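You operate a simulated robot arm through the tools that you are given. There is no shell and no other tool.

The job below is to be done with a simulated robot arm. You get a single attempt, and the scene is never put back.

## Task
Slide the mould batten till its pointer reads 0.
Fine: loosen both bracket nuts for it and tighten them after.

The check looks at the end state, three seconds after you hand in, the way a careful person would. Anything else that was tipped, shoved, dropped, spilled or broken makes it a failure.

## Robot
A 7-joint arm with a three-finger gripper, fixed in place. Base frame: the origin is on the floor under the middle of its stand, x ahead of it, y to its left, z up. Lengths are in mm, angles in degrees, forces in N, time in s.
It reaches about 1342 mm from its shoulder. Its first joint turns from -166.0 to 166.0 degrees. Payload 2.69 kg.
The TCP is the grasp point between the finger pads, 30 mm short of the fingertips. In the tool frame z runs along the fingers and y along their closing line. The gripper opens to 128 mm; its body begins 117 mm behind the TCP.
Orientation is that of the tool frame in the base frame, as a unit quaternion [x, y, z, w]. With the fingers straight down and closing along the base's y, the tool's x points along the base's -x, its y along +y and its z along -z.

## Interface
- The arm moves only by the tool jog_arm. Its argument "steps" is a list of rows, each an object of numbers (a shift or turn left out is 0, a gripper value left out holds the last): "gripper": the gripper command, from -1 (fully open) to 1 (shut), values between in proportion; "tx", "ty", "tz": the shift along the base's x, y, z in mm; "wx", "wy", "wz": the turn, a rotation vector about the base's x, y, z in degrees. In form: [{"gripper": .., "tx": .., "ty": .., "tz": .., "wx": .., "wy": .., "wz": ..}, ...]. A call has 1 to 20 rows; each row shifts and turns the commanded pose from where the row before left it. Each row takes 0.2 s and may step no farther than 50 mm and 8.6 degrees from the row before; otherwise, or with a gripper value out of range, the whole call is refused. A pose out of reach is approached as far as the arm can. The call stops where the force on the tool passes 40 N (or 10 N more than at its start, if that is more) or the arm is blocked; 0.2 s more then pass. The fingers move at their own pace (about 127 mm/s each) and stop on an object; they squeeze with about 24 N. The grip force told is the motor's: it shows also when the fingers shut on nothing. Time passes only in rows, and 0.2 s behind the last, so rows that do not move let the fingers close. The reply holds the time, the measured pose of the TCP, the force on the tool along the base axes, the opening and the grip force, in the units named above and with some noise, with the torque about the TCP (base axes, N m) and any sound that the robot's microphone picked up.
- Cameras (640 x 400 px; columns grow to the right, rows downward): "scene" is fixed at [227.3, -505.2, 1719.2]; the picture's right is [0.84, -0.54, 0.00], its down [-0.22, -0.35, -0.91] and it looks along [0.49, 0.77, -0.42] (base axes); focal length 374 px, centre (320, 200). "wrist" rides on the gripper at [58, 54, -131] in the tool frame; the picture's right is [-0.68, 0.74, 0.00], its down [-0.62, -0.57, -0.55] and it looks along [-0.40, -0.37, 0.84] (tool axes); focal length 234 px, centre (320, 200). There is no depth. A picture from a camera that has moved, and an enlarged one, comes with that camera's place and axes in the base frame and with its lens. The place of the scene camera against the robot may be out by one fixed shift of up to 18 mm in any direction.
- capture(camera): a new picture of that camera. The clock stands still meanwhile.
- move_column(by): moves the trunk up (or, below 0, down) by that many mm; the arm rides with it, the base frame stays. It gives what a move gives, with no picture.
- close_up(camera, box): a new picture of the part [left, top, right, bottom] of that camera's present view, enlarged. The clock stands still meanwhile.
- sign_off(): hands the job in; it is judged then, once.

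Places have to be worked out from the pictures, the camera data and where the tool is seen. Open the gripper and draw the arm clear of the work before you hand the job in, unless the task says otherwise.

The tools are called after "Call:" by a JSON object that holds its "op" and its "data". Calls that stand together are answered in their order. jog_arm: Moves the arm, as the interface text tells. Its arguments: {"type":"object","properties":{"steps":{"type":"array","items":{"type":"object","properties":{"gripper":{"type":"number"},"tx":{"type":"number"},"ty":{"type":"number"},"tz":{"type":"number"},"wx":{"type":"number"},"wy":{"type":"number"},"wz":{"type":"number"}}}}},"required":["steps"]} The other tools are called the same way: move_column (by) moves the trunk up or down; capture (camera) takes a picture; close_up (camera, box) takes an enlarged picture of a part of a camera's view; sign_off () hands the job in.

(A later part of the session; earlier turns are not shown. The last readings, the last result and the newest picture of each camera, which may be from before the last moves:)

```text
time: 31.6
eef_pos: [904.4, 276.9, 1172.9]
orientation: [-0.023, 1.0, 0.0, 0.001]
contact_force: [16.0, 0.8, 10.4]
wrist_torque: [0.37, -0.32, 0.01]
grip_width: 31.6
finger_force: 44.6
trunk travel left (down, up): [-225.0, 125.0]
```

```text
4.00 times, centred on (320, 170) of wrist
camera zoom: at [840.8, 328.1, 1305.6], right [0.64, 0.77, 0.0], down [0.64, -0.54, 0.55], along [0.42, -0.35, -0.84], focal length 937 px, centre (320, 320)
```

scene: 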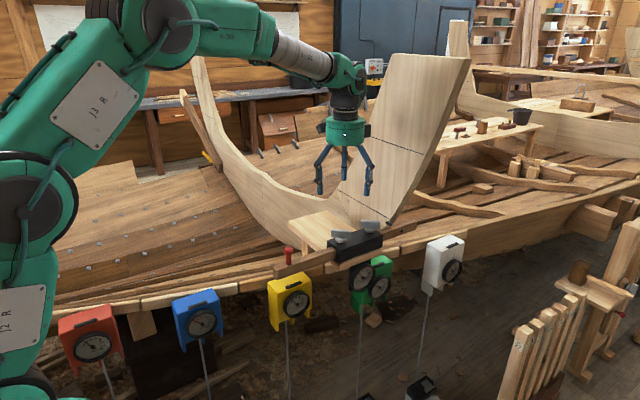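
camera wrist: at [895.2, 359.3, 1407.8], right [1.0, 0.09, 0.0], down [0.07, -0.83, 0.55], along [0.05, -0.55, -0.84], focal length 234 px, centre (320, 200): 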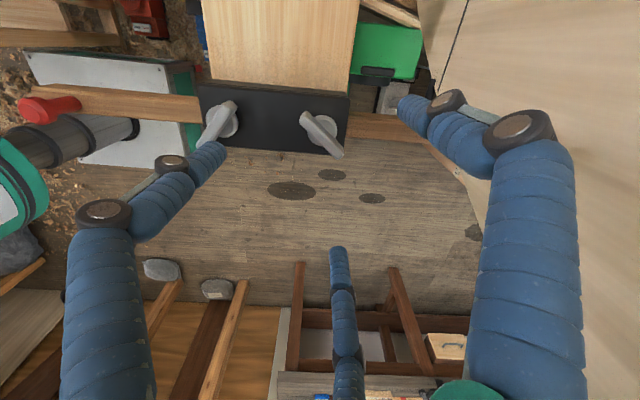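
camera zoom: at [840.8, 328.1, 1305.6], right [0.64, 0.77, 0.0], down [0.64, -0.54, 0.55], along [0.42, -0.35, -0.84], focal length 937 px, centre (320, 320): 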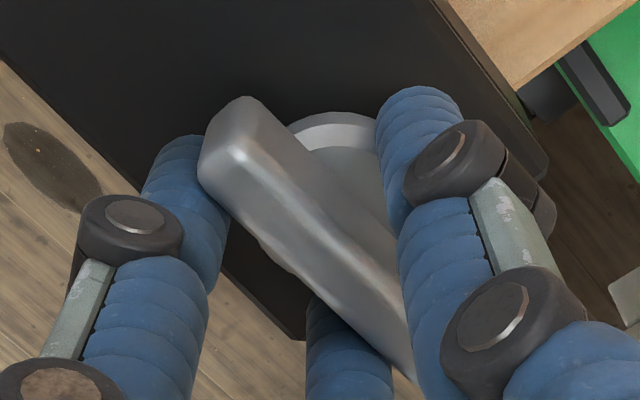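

Nut 2 is following the hand (45° so far). I continue with the second half of the turn, adding 1.5 mm in x to relieve the load.

Call:
{"op": "jog_arm", "data": {"steps": [{"tx": 1.5, "tz": 0.8}, {"wz": 5, "tx": 0.21, "ty": -0.27}, {"wz": 5, "tx": 0.23, "ty": -0.25}, {"wz": 5, "tx": 0.25, "ty": -0.23}, {"wz": 5, "tx": 0.27, "ty": -0.21}, {"wz": 5, "tx": 0.29, "ty": -0.19}, {"wz": 5, "tx": 0.31, "ty": -0.16}, {"wz": 5, "tx": 0.32, "ty": -0.13}, {"wz": 5, "tx": 0.33, "ty": -0.1}, {"wz": 5, "tx": 0.34, "ty": -0.08}, {"wz": 5, "tx": 0.34, "ty": -0.05}, {}]}}

Call:
{"op": "close_up", "data": {"camera": "wrist", "box": [240, 120, 400, 220]}}

Call:
{"op": "close_up", "data": {"camera": "scene", "box": [270, 200, 420, 300]}}

```text
time: 34.2
eef_pos: [905.9, 276.7, 1175.1]
orientation: [-0.444, 0.896, 0.0, 0.0]
contact_force: [-5.2, 5.9, 7.4]
wrist_torque: [0.19, 0.52, 0.0]
grip_width: 31.4
finger_force: 45.0
trunk travel left (down, up): [-225.0, 125.0]
```

```text
4.00 times, centred on (320, 170) of wrist
camera zoom: at [826.3, 261.9, 1305.7], right [-0.18, 0.98, 0.0], down [0.82, 0.15, 0.55], along [0.54, 0.1, -0.84], focal length 937 px, centre (320, 320)
```

zoom: 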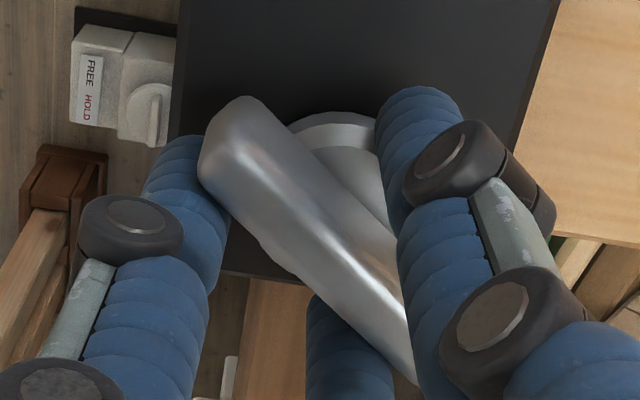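

```text
4.00 times, centred on (345, 250) of scene
camera zoom: at [227.3, -505.2, 1719.2], right [0.84, -0.54, 0.0], down [-0.22, -0.35, -0.91], along [0.49, 0.77, -0.42], focal length 1494 px, centre (220, 0)
```

zoom: 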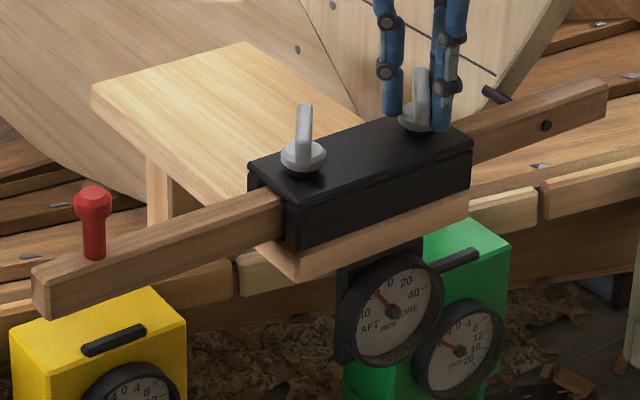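

Both nuts are now turned ~95°. I release nut 2, rise, and travel to the red peg, which I triangulate at about (618.5, 273), head at z≈1169, base on the batten near z≈1115.

Call:
{"op": "jog_arm", "data": {"steps": [{"gripper": 0.2}, {}, {"gripper": 0}, {}, {"tz": 15}, {"tz": 25}, {"tz": 30}, {"tz": 30}, {"tx": -29, "wz": 3.7}, {"tx": -29, "wz": 3.7}, {"tx": -29, "wz": 3.7}, {"tx": -29, "wz": 3.7}, {"tx": -29, "wz": 3.7}, {"tx": -29, "wz": 3.7}, {"tx": -29, "wz": 3.7}, {"tx": -29, "wz": 3.7}, {"tx": -29, "wz": 3.7}, {"tx": -27, "ty": -4, "wz": 3.7, "gripper": -0.6}, {}]}}

Call:
{"op": "capture", "data": {"camera": "wrist"}}

Call:
{"op": "capture", "data": {"camera": "scene"}}

```text
time: 38.2
eef_pos: [615.9, 269.7, 1274.0]
orientation: [-0.705, 0.709, -0.001, 0.0]
contact_force: [-0.4, 0.2, 0.7]
wrist_torque: [0.02, -0.06, -0.02]
grip_width: 102.5
finger_force: 0.0
trunk travel left (down, up): [-225.0, 125.0]
```

```text
taken
camera wrist: at [561.8, 212.5, 1405.4], right [-0.73, 0.68, 0.0], down [0.57, 0.61, 0.55], along [0.37, 0.4, -0.84], focal length 234 px, centre (320, 200)
```

wrist: 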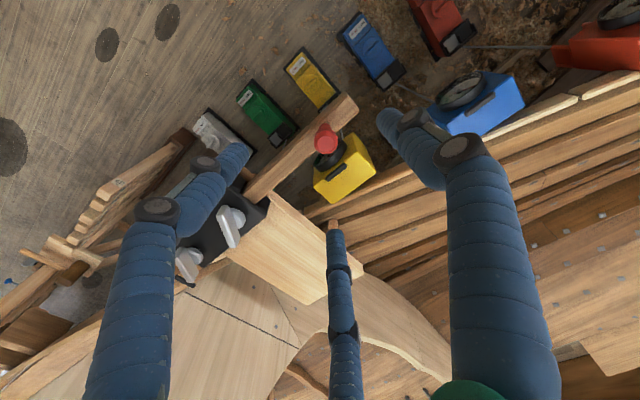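

```text
taken
```

scene: 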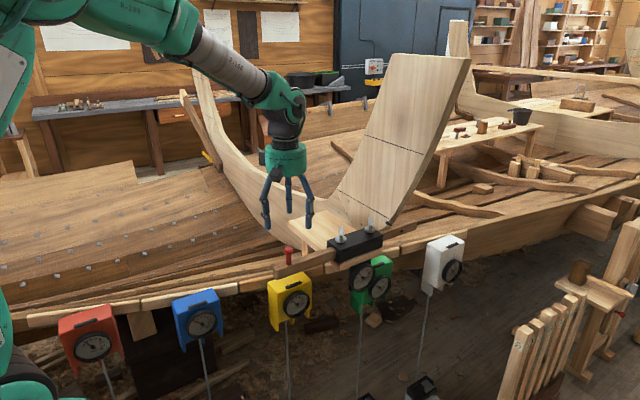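

I am above the peg; I zoom in to locate its head precisely.

Call:
{"op": "close_up", "data": {"camera": "wrist", "box": [260, 90, 400, 215]}}

Call:
{"op": "close_up", "data": {"camera": "scene", "box": [250, 180, 370, 330]}}

```text
3.20 times, centred on (330, 152) of wrist
camera zoom: at [561.8, 212.5, 1405.4], right [-0.73, 0.68, 0.0], down [0.57, 0.61, 0.55], along [0.37, 0.4, -0.84], focal length 749 px, centre (288, 352)
```

zoom: 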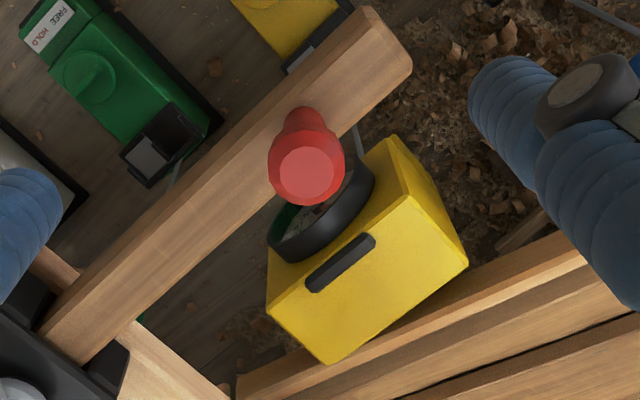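

```text
2.67 times, centred on (310, 255) of scene
camera zoom: at [227.3, -505.2, 1719.2], right [0.84, -0.54, 0.0], down [-0.22, -0.35, -0.91], along [0.49, 0.77, -0.42], focal length 996 px, centre (347, 53)
```

zoom: 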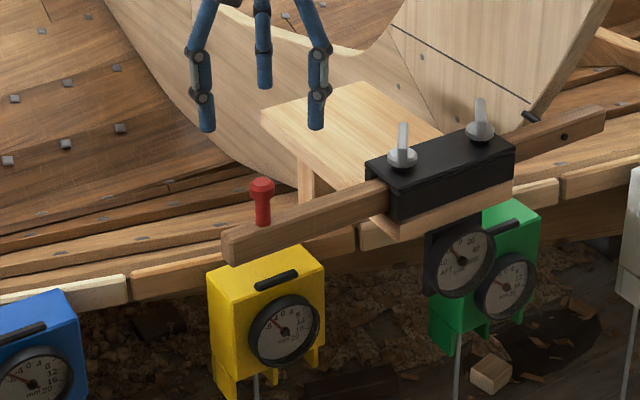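

The peg head is at about (616.5, 276.5, 1165); the yellow gauge lies far below (z≈965). I descend around the peg and close on it gently.

Call:
{"op": "jog_arm", "data": {"steps": [{"tx": 0.6, "ty": 6.5}, {"tz": -30}, {"tz": -30}, {"tz": -30}, {"tz": -20}, {"tz": -12}, {}]}}

Call:
{"op": "close_up", "data": {"camera": "wrist", "box": [200, 90, 440, 240]}}

Call:
{"op": "close_up", "data": {"camera": "scene", "box": [250, 200, 350, 280]}}

```text
time: 39.8
eef_pos: [617.8, 277.2, 1152.5]
orientation: [-0.706, 0.709, 0.0, 0.001]
contact_force: [-0.2, 0.9, 0.2]
wrist_torque: [-0.02, 0.01, -0.02]
grip_width: 102.4
finger_force: 0.0
trunk travel left (down, up): [-225.0, 125.0]
```

```text
2.67 times, centred on (320, 165) of wrist
camera zoom: at [563.4, 219.4, 1284.0], right [-0.73, 0.68, 0.0], down [0.57, 0.61, 0.55], along [0.37, 0.4, -0.84], focal length 624 px, centre (320, 293)
```

zoom: 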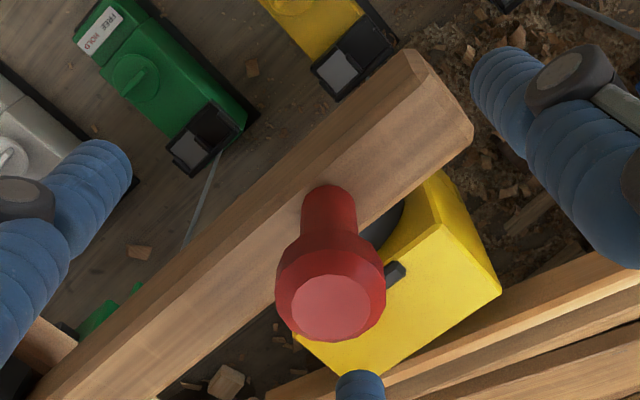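

```text
5.00 times, centred on (300, 240) of scene
camera zoom: at [227.3, -505.2, 1719.2], right [0.84, -0.54, 0.0], down [-0.22, -0.35, -0.91], along [0.49, 0.77, -0.42], focal length 1867 px, centre (420, 0)
```

zoom: 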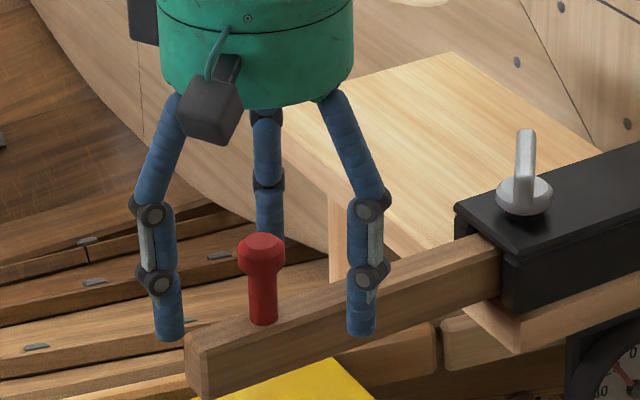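

The peg is nearly centred (axis ≈ (615.5, 278)). I shift −2 mm and close on it.

Call:
{"op": "jog_arm", "data": {"steps": [{"tx": -2, "ty": 0.5}, {"gripper": 0.2}, {}, {"gripper": 0.5}, {}, {"gripper": 1}, {}, {}]}}

Call:
{"op": "close_up", "data": {"camera": "scene", "box": [344, 255, 384, 295]}}

Call:
{"op": "close_up", "data": {"camera": "scene", "box": [250, 200, 350, 280]}}

```text
time: 41.6
eef_pos: [616.5, 279.3, 1152.3]
orientation: [-0.705, 0.709, -0.001, 0.0]
contact_force: [-1.3, 8.8, -1.9]
wrist_torque: [0.02, 0.02, 0.0]
grip_width: 23.5
finger_force: 44.9
trunk travel left (down, up): [-225.0, 125.0]
```

```text
10.00 times, centred on (364, 275) of scene
camera zoom: at [227.3, -505.2, 1719.2], right [0.84, -0.54, 0.0], down [-0.22, -0.35, -0.91], along [0.49, 0.77, -0.42], focal length 3735 px, centre (-120, -550)
```

zoom: 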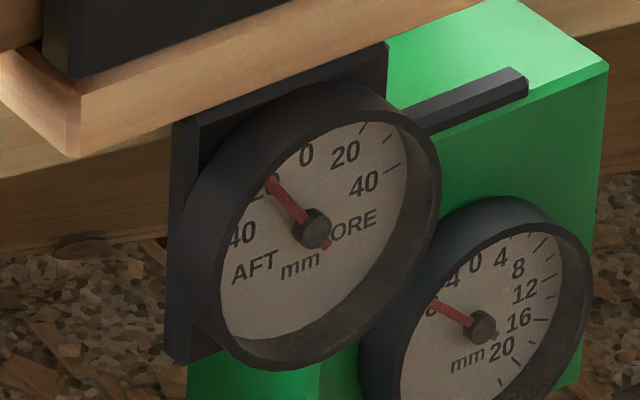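

```text
5.00 times, centred on (300, 240) of scene
camera zoom: at [227.3, -505.2, 1719.2], right [0.84, -0.54, 0.0], down [-0.22, -0.35, -0.91], along [0.49, 0.77, -0.42], focal length 1867 px, centre (420, 0)
```

zoom: 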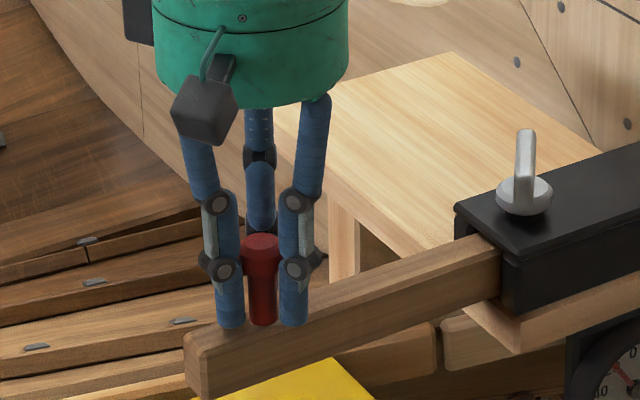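

The peg is held (23.5 mm). I try sliding gently towards +x by a few millimetres and watch the force and the dial.

Call:
{"op": "jog_arm", "data": {"steps": [{"ty": -0.8, "tx": 1}, {"tx": 1}, {"tx": 1}, {"tx": 1}, {}]}}

Call:
{"op": "close_up", "data": {"camera": "scene", "box": [344, 255, 384, 295]}}

```text
time: 42.8
eef_pos: [621.4, 279.3, 1151.9]
orientation: [-0.705, 0.709, -0.001, 0.001]
contact_force: [-1.9, 22.2, 0.9]
wrist_torque: [-0.35, -0.18, -0.12]
grip_width: 23.8
finger_force: 44.9
trunk travel left (down, up): [-225.0, 125.0]
```

```text
10.00 times, centred on (364, 275) of scene
camera zoom: at [227.3, -505.2, 1719.2], right [0.84, -0.54, 0.0], down [-0.22, -0.35, -0.91], along [0.49, 0.77, -0.42], focal length 3735 px, centre (-120, -550)
```

zoom: 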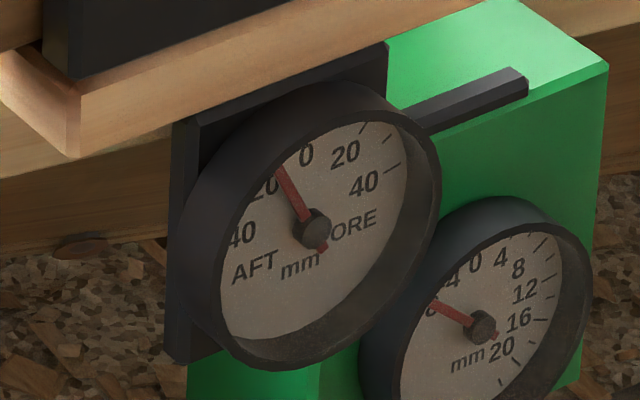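

The batten slides freely: +4.9 mm moved the pointer from about 20 to about 14 AFT, so FORE is +x. I relieve the side load in y and slide another 10 mm.

Call:
{"op": "jog_arm", "data": {"steps": [{"ty": 1.5, "tx": 1}, {"tx": 1.5}, {"tx": 1.5}, {"tx": 1.5}, {"tx": 1.5}, {"tx": 1.5}, {"tx": 1.5}, {}]}}

Call:
{"op": "close_up", "data": {"camera": "scene", "box": [350, 262, 374, 286]}}

Call:
{"op": "close_up", "data": {"camera": "scene", "box": [250, 200, 420, 300]}}

```text
time: 44.6
eef_pos: [629.7, 280.0, 1151.0]
orientation: [-0.705, 0.709, 0.0, 0.0]
contact_force: [-2.9, -3.6, 3.1]
wrist_torque: [-0.03, 0.1, -0.04]
grip_width: 23.7
finger_force: 45.2
trunk travel left (down, up): [-225.0, 125.0]
```

```text
16.00 times, centred on (362, 274) of scene
camera zoom: at [227.3, -505.2, 1719.2], right [0.84, -0.54, 0.0], down [-0.22, -0.35, -0.91], along [0.49, 0.77, -0.42], focal length 5976 px, centre (-352, -984)
```

zoom: 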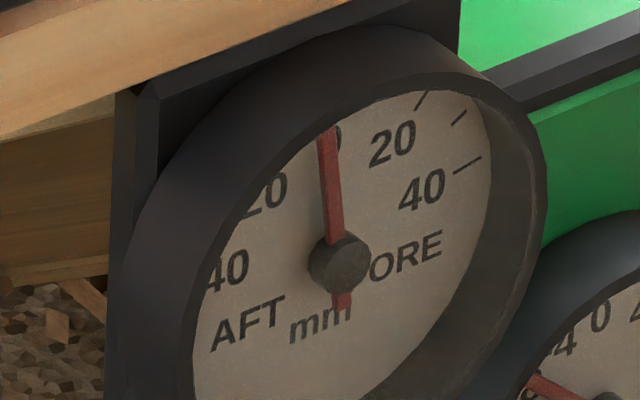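

```text
3.76 times, centred on (335, 250) of scene
camera zoom: at [227.3, -505.2, 1719.2], right [0.84, -0.54, 0.0], down [-0.22, -0.35, -0.91], along [0.49, 0.77, -0.42], focal length 1406 px, centre (264, 12)
```

zoom: 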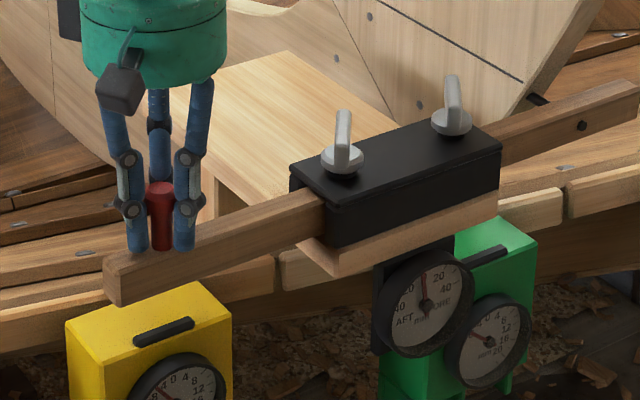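

The pointer is now at about −9° from vertical; at ~1.8°/mm that is about 5 mm AFT. I slide 4.5 mm more and re-read.

Call:
{"op": "jog_arm", "data": {"steps": [{"tx": 1.5}, {"tx": 1.5}, {"tx": 1.5}, {}, {}]}}

Call:
{"op": "close_up", "data": {"camera": "scene", "box": [350, 262, 374, 286]}}

```text
time: 45.8
eef_pos: [635.8, 279.1, 1152.9]
orientation: [-0.706, 0.708, 0.0, 0.001]
contact_force: [-3.8, -2.4, 3.0]
wrist_torque: [0.05, 0.15, -0.01]
grip_width: 24.0
finger_force: 44.6
trunk travel left (down, up): [-225.0, 125.0]
```

```text
16.00 times, centred on (362, 274) of scene
camera zoom: at [227.3, -505.2, 1719.2], right [0.84, -0.54, 0.0], down [-0.22, -0.35, -0.91], along [0.49, 0.77, -0.42], focal length 5976 px, centre (-352, -984)
```

zoom: 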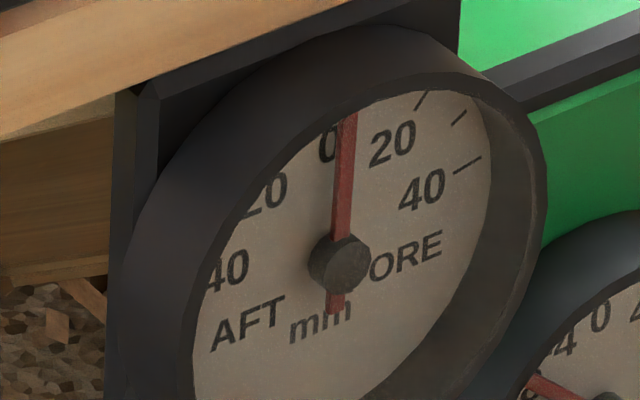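

The pointer now stands upright (0 within about ±0.5 mm by my fit, and the dial plate is vertical). I release the peg gently, rise, and re-read the dial.

Call:
{"op": "jog_arm", "data": {"steps": [{"gripper": 0.5}, {}, {"gripper": 0.2}, {}, {"gripper": -0.2}, {}, {"tz": 20}, {"tz": 30}, {"tz": 40}, {"tz": 40}, {}]}}

Call:
{"op": "close_up", "data": {"camera": "scene", "box": [350, 262, 374, 286]}}

Call:
{"op": "capture", "data": {"camera": "scene"}}

```text
time: 48.2
eef_pos: [636.1, 279.1, 1282.8]
orientation: [-0.706, 0.709, 0.0, 0.0]
contact_force: [-1.0, 0.2, 0.2]
wrist_torque: [-0.01, -0.02, -0.02]
grip_width: 76.7
finger_force: 0.1
trunk travel left (down, up): [-225.0, 125.0]
```

```text
16.00 times, centred on (362, 274) of scene
camera zoom: at [227.3, -505.2, 1719.2], right [0.84, -0.54, 0.0], down [-0.22, -0.35, -0.91], along [0.49, 0.77, -0.42], focal length 5976 px, centre (-352, -984)
```

zoom: 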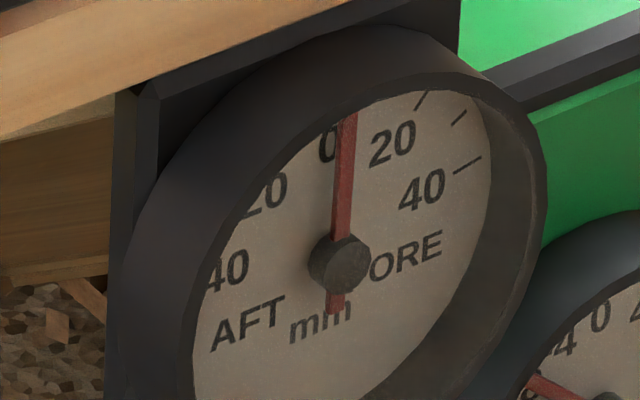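

```text
taken
```

scene: 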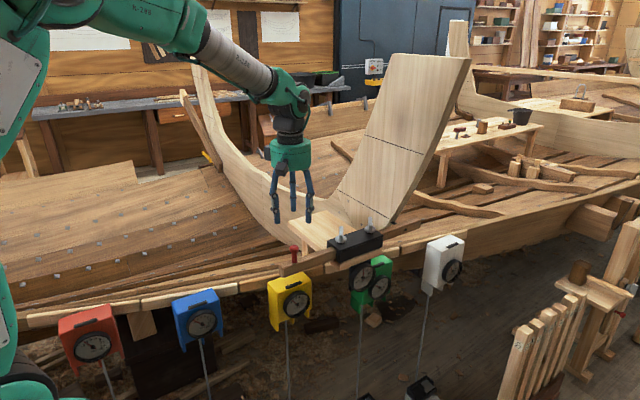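

The dial stays upright at 0 after release. Now I go back over nut 1 in the pose in which I released it (yaw ≈ +52.7°), checking the view before descending.

Call:
{"op": "jog_arm", "data": {"steps": [{"tx": 22.5, "ty": -0.6, "wz": -5.3}, {"tx": 22.5, "ty": -0.6, "wz": -5.3}, {"tx": 22.5, "ty": -0.6, "wz": -5.3}, {"tx": 22.5, "ty": -0.6, "wz": -5.3}, {"tx": 22.5, "ty": -0.6, "wz": -5.3}, {"tx": 22.5, "ty": -0.6, "wz": -5.3}, {"tx": 22.5, "ty": -0.6, "wz": -5.3, "gripper": -0.7}, {"tz": -25}, {"tz": -25}, {}, {}]}}

Call:
{"op": "close_up", "data": {"camera": "wrist", "box": [200, 70, 440, 220]}}

```text
time: 50.6
eef_pos: [793.4, 274.1, 1232.4]
orientation: [-0.443, 0.896, -0.001, 0.0]
contact_force: [-0.3, -0.6, 0.4]
wrist_torque: [0.02, 0.0, 0.02]
grip_width: 108.8
finger_force: 0.0
trunk travel left (down, up): [-225.0, 125.0]
```

```text
2.67 times, centred on (320, 145) of wrist
camera zoom: at [713.1, 261.3, 1363.9], right [-0.17, 0.98, 0.0], down [0.82, 0.15, 0.55], along [0.54, 0.09, -0.84], focal length 624 px, centre (320, 347)
```

zoom: 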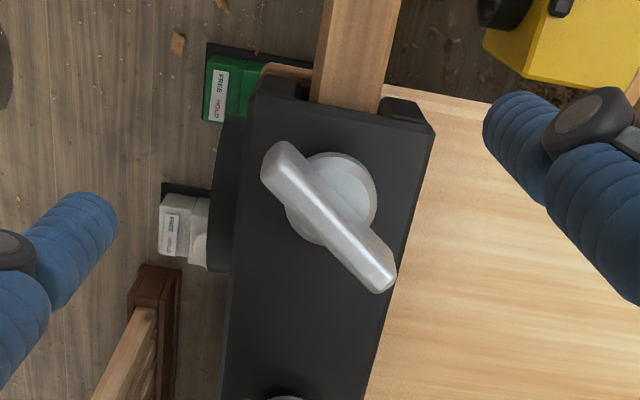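

The wing of nut 1 sits as I left it. I descend to z≈1175 and close on it.

Call:
{"op": "jog_arm", "data": {"steps": [{"tz": -25, "ty": 0.4}, {"tz": -18}, {"tz": -9}, {"tz": -5.4}, {}, {"gripper": 0.3}, {}, {}, {"gripper": 0.6}, {}, {"gripper": 1}, {}, {}]}}

Call:
{"op": "close_up", "data": {"camera": "wrist", "box": [240, 120, 400, 220]}}

Call:
{"op": "close_up", "data": {"camera": "scene", "box": [350, 262, 374, 286]}}

```text
time: 53.4
eef_pos: [793.4, 275.3, 1175.2]
orientation: [-0.443, 0.896, -0.001, 0.0]
contact_force: [6.3, -3.3, 1.9]
wrist_torque: [0.04, 0.06, -0.01]
grip_width: 31.4
finger_force: 45.0
trunk travel left (down, up): [-225.0, 125.0]
```

```text
4.00 times, centred on (320, 170) of wrist
camera zoom: at [714.2, 261.9, 1306.2], right [-0.17, 0.98, 0.0], down [0.82, 0.15, 0.55], along [0.54, 0.1, -0.84], focal length 937 px, centre (320, 320)
```

zoom: 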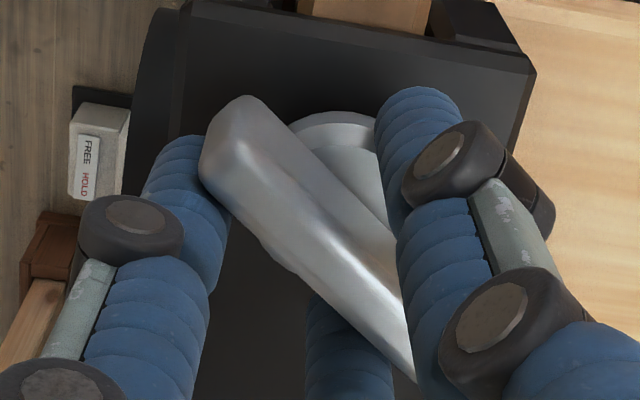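

```text
16.00 times, centred on (362, 274) of scene
camera zoom: at [227.3, -505.2, 1719.2], right [0.84, -0.54, 0.0], down [-0.22, -0.35, -0.91], along [0.49, 0.77, -0.42], focal length 5976 px, centre (-352, -984)
```

zoom: 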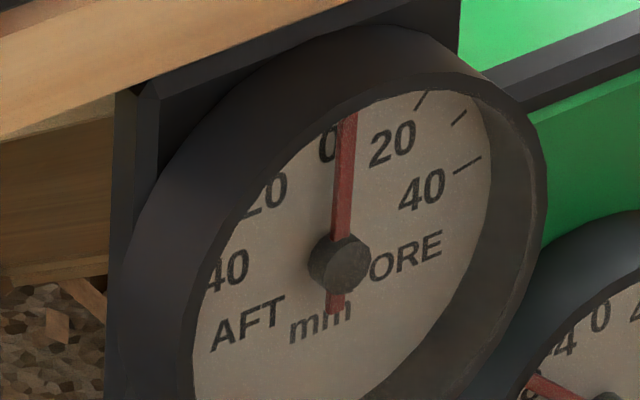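

Gripped as before with small forces and the dial unmoved. I turn nut 1 clockwise, orbiting the tool in reverse, in two portions.

Call:
{"op": "jog_arm", "data": {"steps": [{"wz": -5, "tx": -0.34, "ty": 0.05}, {"wz": -5, "tx": -0.34, "ty": 0.08}, {"wz": -5, "tx": -0.33, "ty": 0.1}, {"wz": -5, "tx": -0.32, "ty": 0.13}, {"wz": -5, "tx": -0.31, "ty": 0.16}, {"wz": -5, "tx": -0.29, "ty": 0.19}, {"wz": -5, "tx": -0.27, "ty": 0.21}, {"wz": -5, "tx": -0.25, "ty": 0.23}, {"wz": -5, "tx": -0.23, "ty": 0.25}, {"wz": -5, "tx": -0.21, "ty": 0.27}, {}]}}

Call:
{"op": "close_up", "data": {"camera": "wrist", "box": [240, 120, 400, 220]}}

Call:
{"op": "close_up", "data": {"camera": "scene", "box": [350, 262, 374, 286]}}

```text
time: 55.8
eef_pos: [790.1, 277.2, 1174.8]
orientation: [-0.022, 1.0, 0.0, 0.001]
contact_force: [12.9, -2.6, 2.0]
wrist_torque: [0.24, -0.55, -0.04]
grip_width: 31.1
finger_force: 45.3
trunk travel left (down, up): [-225.0, 125.0]
```

```text
4.00 times, centred on (320, 170) of wrist
camera zoom: at [729.1, 328.2, 1306.3], right [0.64, 0.77, 0.0], down [0.64, -0.54, 0.55], along [0.42, -0.35, -0.84], focal length 937 px, centre (320, 320)
```

zoom: 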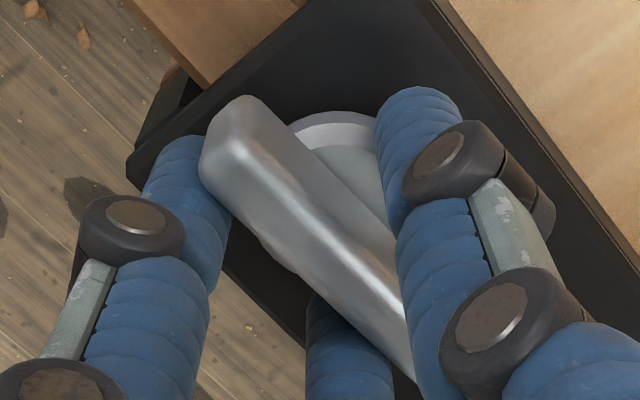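

```text
16.00 times, centred on (362, 274) of scene
camera zoom: at [227.3, -505.2, 1719.2], right [0.84, -0.54, 0.0], down [-0.22, -0.35, -0.91], along [0.49, 0.77, -0.42], focal length 5976 px, centre (-352, -984)
```

zoom: 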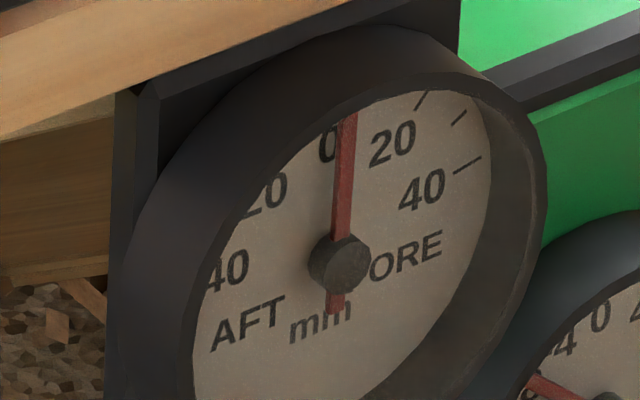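

Nut 1 follows (50° clockwise so far), dial unmoved. I relieve +1 mm in x and continue the remaining ~40°.

Call:
{"op": "jog_arm", "data": {"steps": [{"tx": 1, "wz": -4, "ty": 0.2}, {"wz": -5, "tx": -0.18, "ty": 0.29}, {"wz": -5, "tx": -0.16, "ty": 0.31}, {"wz": -5, "tx": -0.13, "ty": 0.32}, {"wz": -5, "tx": -0.1, "ty": 0.33}, {"wz": -5, "tx": -0.07, "ty": 0.34}, {"wz": -5, "tx": -0.04, "ty": 0.34}, {"wz": -4, "tx": 0, "ty": 0.3}, {}]}}

Call:
{"op": "close_up", "data": {"camera": "wrist", "box": [240, 120, 400, 220]}}

Call:
{"op": "close_up", "data": {"camera": "scene", "box": [350, 262, 374, 286]}}

```text
time: 57.8
eef_pos: [790.4, 279.2, 1175.3]
orientation: [0.305, 0.952, -0.001, 0.001]
contact_force: [-1.1, -2.3, 3.6]
wrist_torque: [0.01, -0.34, -0.06]
grip_width: 31.2
finger_force: 45.0
trunk travel left (down, up): [-225.0, 125.0]
```

```text
4.00 times, centred on (320, 170) of wrist
camera zoom: at [772.8, 357.1, 1306.4], right [0.98, 0.21, 0.0], down [0.17, -0.82, 0.55], along [0.11, -0.54, -0.84], focal length 937 px, centre (320, 320)
```

zoom: 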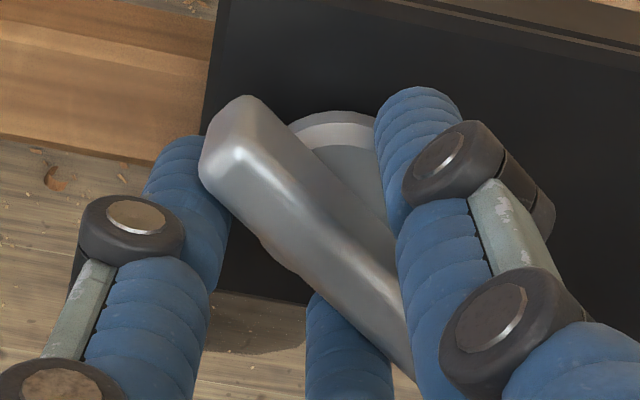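

```text
16.00 times, centred on (362, 274) of scene
camera zoom: at [227.3, -505.2, 1719.2], right [0.84, -0.54, 0.0], down [-0.22, -0.35, -0.91], along [0.49, 0.77, -0.42], focal length 5976 px, centre (-352, -984)
```

zoom: 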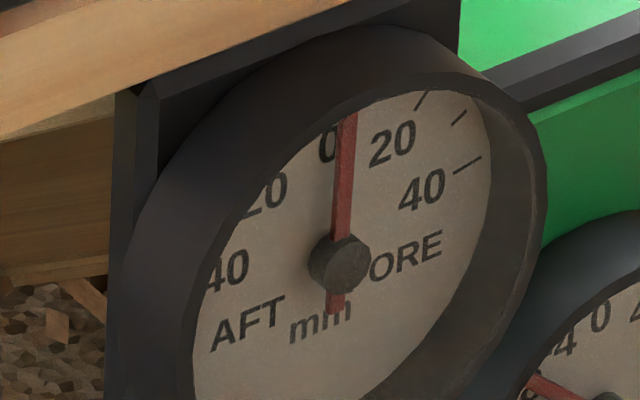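

At yaw −35.5° it still turns freely; the original tight position was near −43°. I continue clockwise in small steps, watching for the torque to rise.

Call:
{"op": "jog_arm", "data": {"steps": [{"wz": -2, "ty": 0.12}, {"wz": -2, "ty": 0.12}, {"wz": -1.5, "ty": 0.1}, {"wz": -1.5, "ty": 0.1}, {}]}}

```text
time: 59.0
eef_pos: [790.5, 279.5, 1176.0]
orientation: [0.361, 0.932, -0.001, -0.001]
contact_force: [-3.6, -3.0, 2.1]
wrist_torque: [0.36, -0.33, 1.8]
grip_width: 31.5
finger_force: 45.0
trunk travel left (down, up): [-225.0, 125.0]
```

The torque rises to 1.8 N·m at yaw −42.3°, the original tight position. I snug it slightly further and check the wing relative to the hand.

Call:
{"op": "jog_arm", "data": {"steps": [{"wz": -1.5}, {"wz": -1.5}, {}]}}

Call:
{"op": "close_up", "data": {"camera": "wrist", "box": [240, 120, 400, 220]}}

Call:
{"op": "close_up", "data": {"camera": "scene", "box": [350, 262, 374, 286]}}

```text
time: 59.8
eef_pos: [790.0, 279.3, 1175.9]
orientation: [0.386, 0.923, -0.001, 0.001]
contact_force: [-9.2, -4.8, 3.6]
wrist_torque: [0.85, 0.18, 2.75]
grip_width: 32.3
finger_force: 44.7
trunk travel left (down, up): [-225.0, 125.0]
```

```text
4.00 times, centred on (320, 170) of wrist
camera zoom: at [786.1, 358.9, 1306.8], right [1.0, 0.04, 0.0], down [0.03, -0.84, 0.55], along [0.02, -0.55, -0.84], focal length 937 px, centre (320, 320)
```

zoom: 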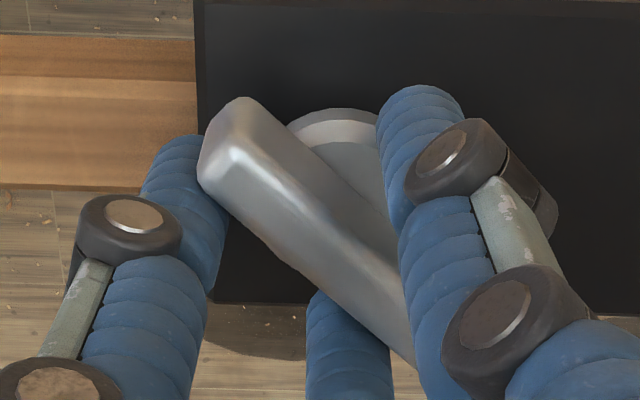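

```text
16.00 times, centred on (362, 274) of scene
camera zoom: at [227.3, -505.2, 1719.2], right [0.84, -0.54, 0.0], down [-0.22, -0.35, -0.91], along [0.49, 0.77, -0.42], focal length 5976 px, centre (-352, -984)
```

zoom: 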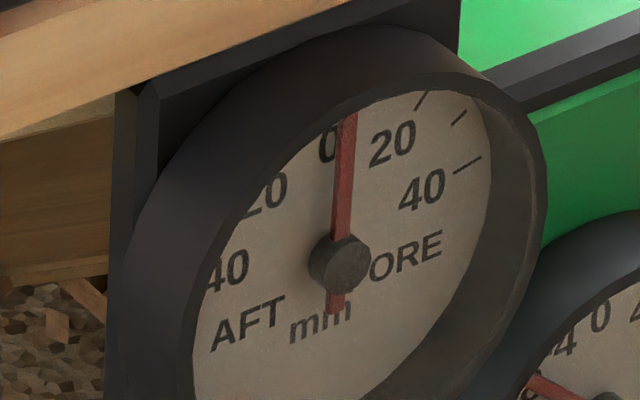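

Nut 1 is firmly tight (2.75 N·m) and the dial still shows 0. I release, rise, and travel to nut 2 with yaw +52.7°.

Call:
{"op": "jog_arm", "data": {"steps": [{"gripper": 0.3}, {}, {"gripper": -0.3}, {}, {"tz": 20}, {"tz": 30}, {"tz": 30}, {"tz": 25}, {}]}}

Call:
{"op": "jog_arm", "data": {"steps": [{"tx": 9, "ty": -0.3, "wz": 8.2}, {"tx": 9, "ty": -0.3, "wz": 8.2}, {"tx": 9, "ty": -0.3, "wz": 8.2}, {"tx": 9, "ty": -0.3, "wz": 8.2}, {"tx": 9, "ty": -0.3, "wz": 8.2}, {"tx": 9, "ty": -0.3, "wz": 8.2}, {"tx": 9, "ty": -0.3, "wz": 8.2}, {"tx": 9, "ty": -0.3, "wz": 8.2}, {"tx": 9, "ty": -0.3, "wz": 8.2}, {"tx": 9, "ty": -0.3, "wz": 8.2}, {"tx": 9, "ty": -0.3, "wz": 8.2}, {"tx": 9, "ty": -0.3, "wz": 7.9}, {"tx": 7.2, "gripper": -0.7}, {"tz": -25}, {"tz": -25}, {}, {}]}}

Call:
{"op": "close_up", "data": {"camera": "wrist", "box": [200, 70, 440, 220]}}

Call:
{"op": "close_up", "data": {"camera": "scene", "box": [270, 200, 420, 300]}}

```text
time: 61.8
eef_pos: [790.0, 280.7, 1279.4]
orientation: [0.386, 0.922, -0.001, -0.001]
contact_force: [-0.4, -0.4, 0.2]
wrist_torque: [0.01, 0.03, -0.03]
grip_width: 83.1
finger_force: 0.1
trunk travel left (down, up): [-225.0, 125.0]
```

```text
time: 65.4
eef_pos: [907.4, 276.4, 1229.7]
orientation: [-0.443, 0.896, -0.001, 0.0]
contact_force: [-0.1, -0.2, 0.4]
wrist_torque: [0.0, -0.01, -0.02]
grip_width: 108.9
finger_force: 0.0
trunk travel left (down, up): [-225.0, 125.0]
```

```text
2.67 times, centred on (320, 145) of wrist
camera zoom: at [825.8, 262.6, 1361.4], right [-0.18, 0.98, 0.0], down [0.82, 0.15, 0.55], along [0.54, 0.1, -0.84], focal length 624 px, centre (320, 347)
```

zoom: 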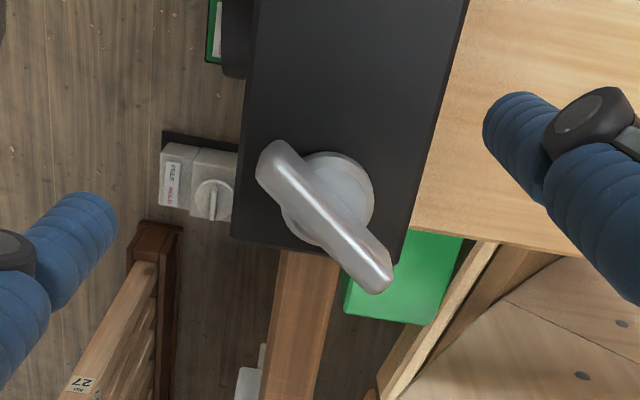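

```text
4.00 times, centred on (345, 250) of scene
camera zoom: at [227.3, -505.2, 1719.2], right [0.84, -0.54, 0.0], down [-0.22, -0.35, -0.91], along [0.49, 0.77, -0.42], focal length 1494 px, centre (220, 0)
```

zoom: 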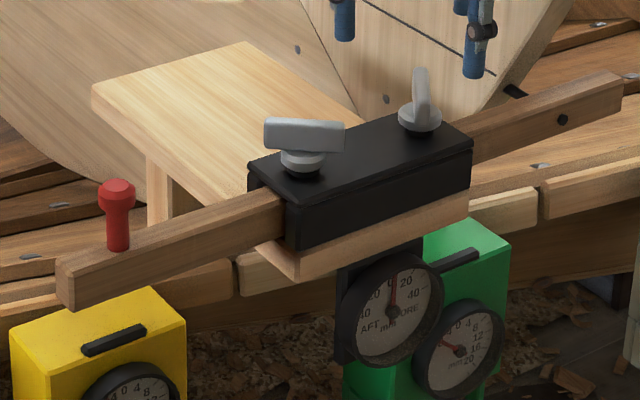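

Nut 1's wing is back in its original position and the dial reads 0. I descend on nut 2 and close.

Call:
{"op": "jog_arm", "data": {"steps": [{"tz": -25, "tx": -0.5}, {"tz": -16}, {"tz": -8}, {"tz": -5.5}, {}, {"gripper": 0.3}, {}, {}, {"gripper": 0.6}, {}, {"gripper": 1}, {}, {}]}}

Call:
{"op": "close_up", "data": {"camera": "wrist", "box": [240, 120, 400, 220]}}

```text
time: 68.2
eef_pos: [905.9, 275.5, 1174.6]
orientation: [-0.444, 0.896, -0.001, 0.0]
contact_force: [8.1, -5.5, 1.3]
wrist_torque: [0.11, -0.03, 0.02]
grip_width: 31.1
finger_force: 44.8
trunk travel left (down, up): [-225.0, 125.0]
```

```text
4.00 times, centred on (320, 170) of wrist
camera zoom: at [826.3, 262.0, 1306.4], right [-0.18, 0.98, 0.0], down [0.82, 0.15, 0.55], along [0.54, 0.1, -0.84], focal length 937 px, centre (320, 320)
```

zoom: 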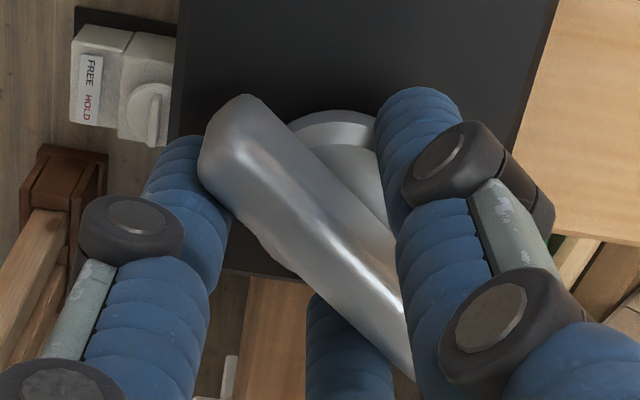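

Nut 2 is gripped the same way with small forces. I turn it clockwise with the orbit compensation.

Call:
{"op": "jog_arm", "data": {"steps": [{"wz": -5, "tx": -0.2, "ty": 0.0}, {"wz": -5, "tx": -0.3, "ty": 0.05}, {"wz": -5, "tx": -0.33, "ty": 0.1}, {"wz": -5, "tx": -0.32, "ty": 0.13}, {"wz": -5, "tx": -0.31, "ty": 0.16}, {"wz": -5, "tx": -0.29, "ty": 0.19}, {"wz": -5, "tx": -0.25, "ty": 0.21}, {"wz": -5, "tx": -0.2, "ty": 0.23}, {"wz": -5, "tx": -0.15, "ty": 0.25}, {"wz": -5, "tx": -0.1, "ty": 0.27}, {}]}}

```text
time: 70.6
eef_pos: [903.9, 277.1, 1176.0]
orientation: [-0.022, 1.0, -0.001, 0.0]
contact_force: [5.9, -6.3, 0.7]
wrist_torque: [0.23, -0.52, -0.03]
grip_width: 31.3
finger_force: 44.4
trunk travel left (down, up): [-225.0, 125.0]
```

Turning smoothly at low load (50° done). I continue another 38° to just short of the tight position.

Call:
{"op": "jog_arm", "data": {"steps": [{"wz": -4, "tx": 0.4, "ty": 0.0}, {"wz": -5, "tx": -0.1, "ty": 0.25}, {"wz": -5, "tx": -0.1, "ty": 0.3}, {"wz": -5, "tx": -0.1, "ty": 0.32}, {"wz": -5, "tx": -0.1, "ty": 0.33}, {"wz": -5, "tx": -0.07, "ty": 0.34}, {"wz": -5, "tx": -0.04, "ty": 0.34}, {"wz": -4, "tx": 0, "ty": 0.3}, {}]}}

Call:
{"op": "close_up", "data": {"camera": "wrist", "box": [240, 120, 400, 220]}}

Call:
{"op": "close_up", "data": {"camera": "scene", "box": [350, 262, 374, 286]}}

```text
time: 72.6
eef_pos: [902.7, 278.8, 1175.0]
orientation: [0.304, 0.953, -0.001, 0.0]
contact_force: [-4.2, -6.8, -0.9]
wrist_torque: [0.13, -0.05, -0.04]
grip_width: 31.0
finger_force: 45.1
trunk travel left (down, up): [-225.0, 125.0]
```

```text
4.00 times, centred on (320, 170) of wrist
camera zoom: at [884.9, 356.9, 1306.6], right [0.98, 0.21, 0.0], down [0.18, -0.82, 0.55], along [0.11, -0.54, -0.84], focal length 937 px, centre (320, 320)
```

zoom: 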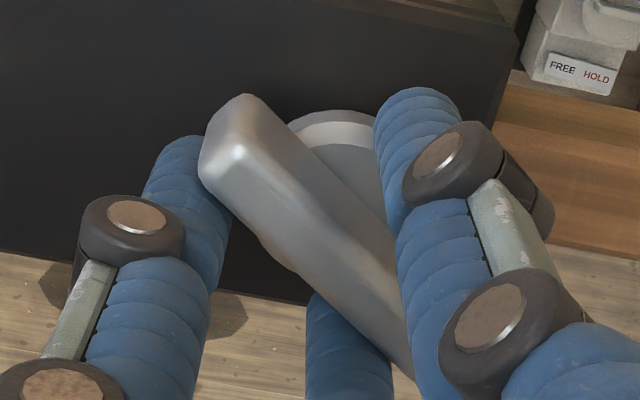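

```text
16.00 times, centred on (362, 274) of scene
camera zoom: at [227.3, -505.2, 1719.2], right [0.84, -0.54, 0.0], down [-0.22, -0.35, -0.91], along [0.49, 0.77, -0.42], focal length 5976 px, centre (-352, -984)
```

zoom: 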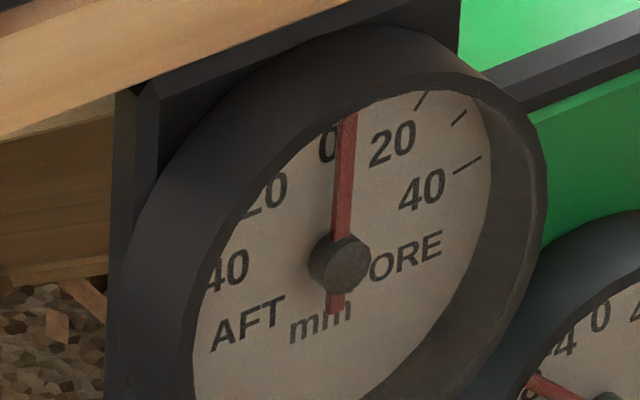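

At yaw −35.4°, still free, dial at 0. I bring nut 2 home in small steps to a firm torque like on nut 1.

Call:
{"op": "jog_arm", "data": {"steps": [{"wz": -2, "ty": 0.05}, {"wz": -2, "ty": 0.05}, {"wz": -1.5, "ty": 0.05}, {"wz": -1.5, "ty": 0.05}, {"wz": -1.5}, {"wz": -1.5}, {}]}}

Call:
{"op": "close_up", "data": {"camera": "wrist", "box": [240, 120, 400, 220]}}

Call:
{"op": "close_up", "data": {"camera": "scene", "box": [350, 262, 374, 286]}}

```text
time: 74.2
eef_pos: [902.2, 279.3, 1175.6]
orientation: [0.385, 0.923, 0.0, 0.0]
contact_force: [-11.9, -10.9, -1.4]
wrist_torque: [0.56, 0.16, 2.81]
grip_width: 31.9
finger_force: 44.5
trunk travel left (down, up): [-225.0, 125.0]
```

```text
4.00 times, centred on (320, 170) of wrist
camera zoom: at [898.2, 358.7, 1307.1], right [1.0, 0.04, 0.0], down [0.03, -0.84, 0.55], along [0.02, -0.55, -0.84], focal length 937 px, centre (320, 320)
```

zoom: 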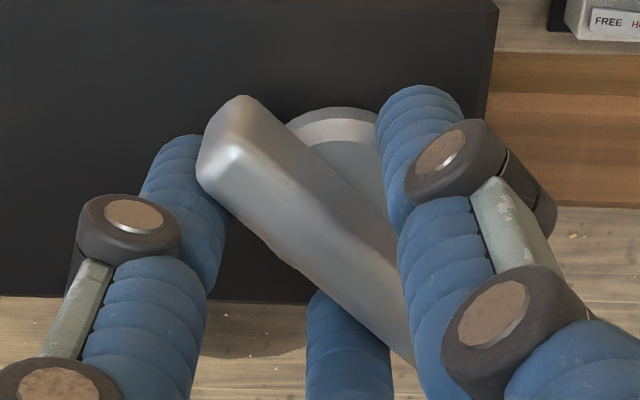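

```text
16.00 times, centred on (362, 274) of scene
camera zoom: at [227.3, -505.2, 1719.2], right [0.84, -0.54, 0.0], down [-0.22, -0.35, -0.91], along [0.49, 0.77, -0.42], focal length 5976 px, centre (-352, -984)
```

zoom: 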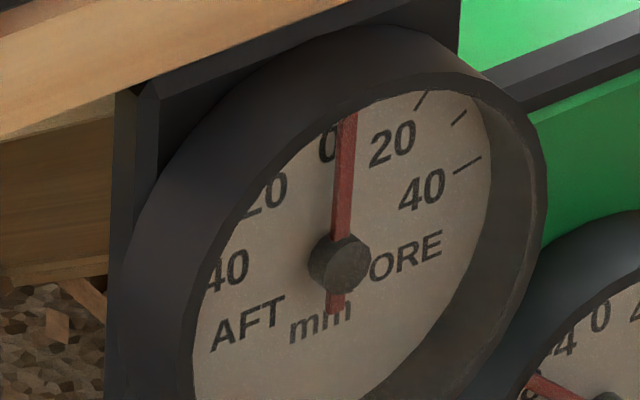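

Nut 2 is firmly tight too (2.8 N·m), dial still upright. I release, rise, and then take higher-magnification readings of the dial.

Call:
{"op": "jog_arm", "data": {"steps": [{"gripper": 0.3}, {}, {"gripper": -0.3}, {}, {"tz": 20}, {"tz": 30}, {"tz": 40}, {"tz": 40}, {"tx": -20, "ty": -40, "tz": 20}, {"tx": -20, "ty": -40, "tz": 20}, {"tx": -20, "ty": -40, "tz": 10}, {}]}}

Call:
{"op": "close_up", "data": {"camera": "scene", "box": [357, 267, 371, 283]}}

Call:
{"op": "close_up", "data": {"camera": "scene", "box": [356, 263, 370, 273]}}

Call:
{"op": "close_up", "data": {"camera": "scene", "box": [356, 274, 370, 284]}}

Call:
{"op": "capture", "data": {"camera": "wrist"}}

Call:
{"op": "capture", "data": {"camera": "scene"}}

```text
time: 76.8
eef_pos: [842.4, 158.4, 1355.7]
orientation: [0.385, 0.923, -0.001, -0.001]
contact_force: [-0.3, -0.9, 0.2]
wrist_torque: [0.06, -0.02, 0.0]
grip_width: 83.3
finger_force: 0.1
trunk travel left (down, up): [-225.0, 125.0]
```

```text
16.00 times, centred on (364, 275) of scene
camera zoom: at [227.3, -505.2, 1719.2], right [0.84, -0.54, 0.0], down [-0.22, -0.35, -0.91], along [0.49, 0.77, -0.42], focal length 5976 px, centre (-384, -1000)
```

zoom: 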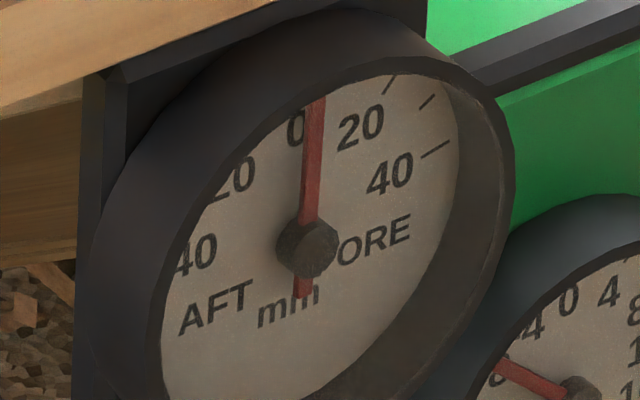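

```text
16.00 times, centred on (363, 268) of scene
camera zoom: at [227.3, -505.2, 1719.2], right [0.84, -0.54, 0.0], down [-0.22, -0.35, -0.91], along [0.49, 0.77, -0.42], focal length 5976 px, centre (-368, -888)
```

zoom: 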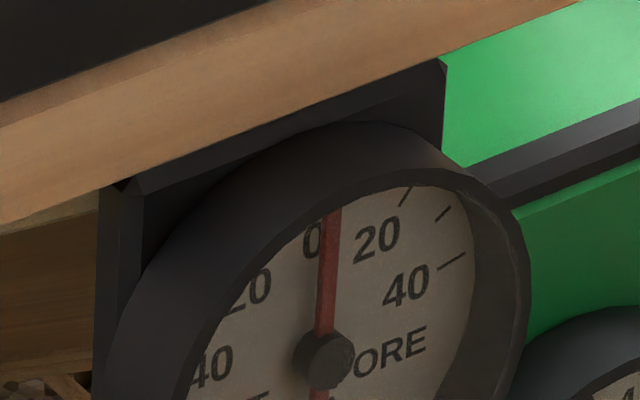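

```text
16.00 times, centred on (363, 279) of scene
camera zoom: at [227.3, -505.2, 1719.2], right [0.84, -0.54, 0.0], down [-0.22, -0.35, -0.91], along [0.49, 0.77, -0.42], focal length 5976 px, centre (-368, -1064)
```

zoom: 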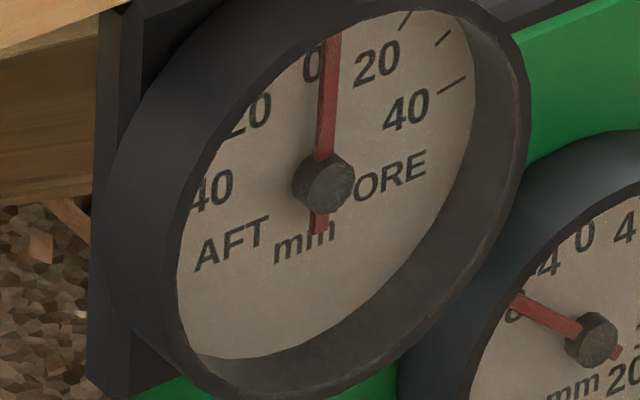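

```text
taken
camera wrist: at [837.4, 237.6, 1485.9], right [1.0, 0.04, 0.0], down [0.03, -0.84, 0.55], along [0.02, -0.55, -0.84], focal length 234 px, centre (320, 200)
```

wrist: 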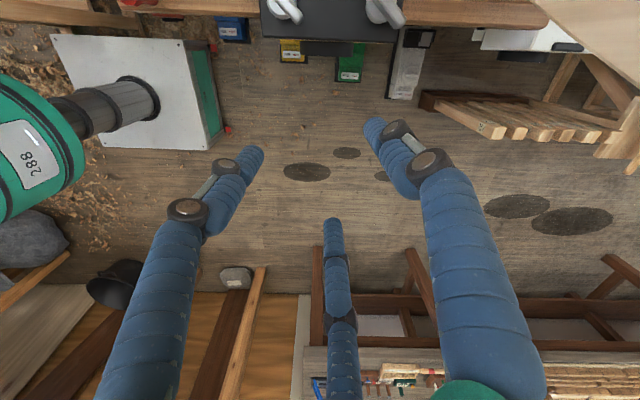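

```text
taken
```

scene: 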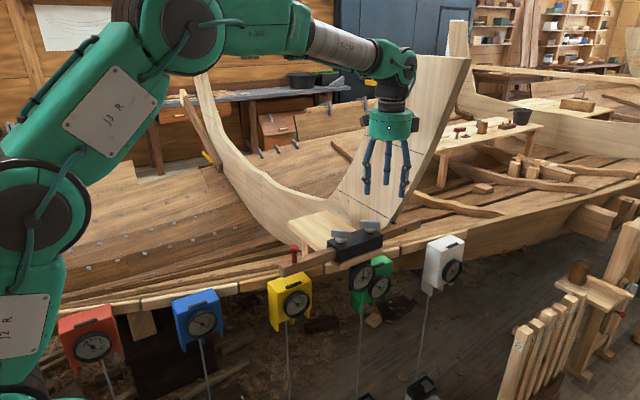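

Everything looks in place: wings tight, gauges undisturbed, pointer at 0 (+0…0.5 mm by my fit). For an independent, more frontal reading, I back off to the −y side and turn the wrist camera to look at the dial.

Call:
{"op": "jog_arm", "data": {"steps": [{"wz": 8.2, "ty": -7.5, "tz": -4, "gripper": -1}, {"wz": 8.2, "ty": -7.5, "tz": -4}, {"wz": 8.2, "ty": -7.5, "tz": -4}, {"wz": 8.2, "ty": -7.5, "tz": -4}, {"wz": 8.2, "ty": -7.5, "tz": -4}, {"wz": 8.2, "ty": -7.5, "tz": -4}, {"wz": 8.2, "ty": -7.5, "tz": -4}, {"wz": 8.2, "ty": -7.5, "tz": -4}, {"wz": 8.2, "ty": -7.5, "tz": -4}, {"wz": 8.2, "ty": -7.5, "tz": -4}, {"wz": 8.2, "ty": -7.5, "tz": -4}, {"wz": 8.2, "ty": -7.5, "tz": -4}, {"wz": 8.2, "ty": -7.5, "tz": -4}, {"wz": 8.2, "ty": -7.5, "tz": -4}, {"wz": 8.2, "ty": -7.5, "tz": -4}, {"wz": 8.2, "ty": -7.5, "tz": -4}, {"wz": 8.2, "ty": -7.5, "tz": -4}, {"wz": 8.2, "ty": -7.5, "tz": -4}, {"wz": 8.2, "ty": -7.5, "tz": -4}, {"wz": 8.2, "ty": -7.5, "tz": -4}]}}

Call:
{"op": "capture", "data": {"camera": "wrist"}}

```text
time: 81.0
eef_pos: [842.6, 8.3, 1274.5]
orientation: [0.861, -0.509, 0.0, -0.001]
contact_force: [-0.5, 0.5, 0.1]
wrist_torque: [0.04, -0.02, 0.0]
grip_width: 127.9
finger_force: 0.1
trunk travel left (down, up): [-225.0, 125.0]
```

```text
taken
camera wrist: at [822.8, -67.4, 1406.6], right [-0.97, 0.24, 0.0], down [0.2, 0.81, 0.55], along [0.13, 0.53, -0.84], focal length 234 px, centre (320, 200)
```

wrist: 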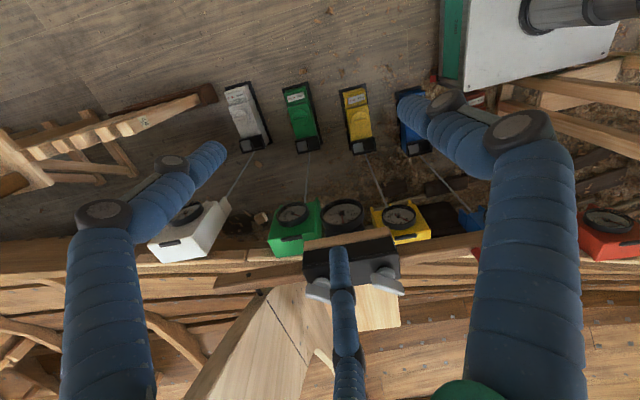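

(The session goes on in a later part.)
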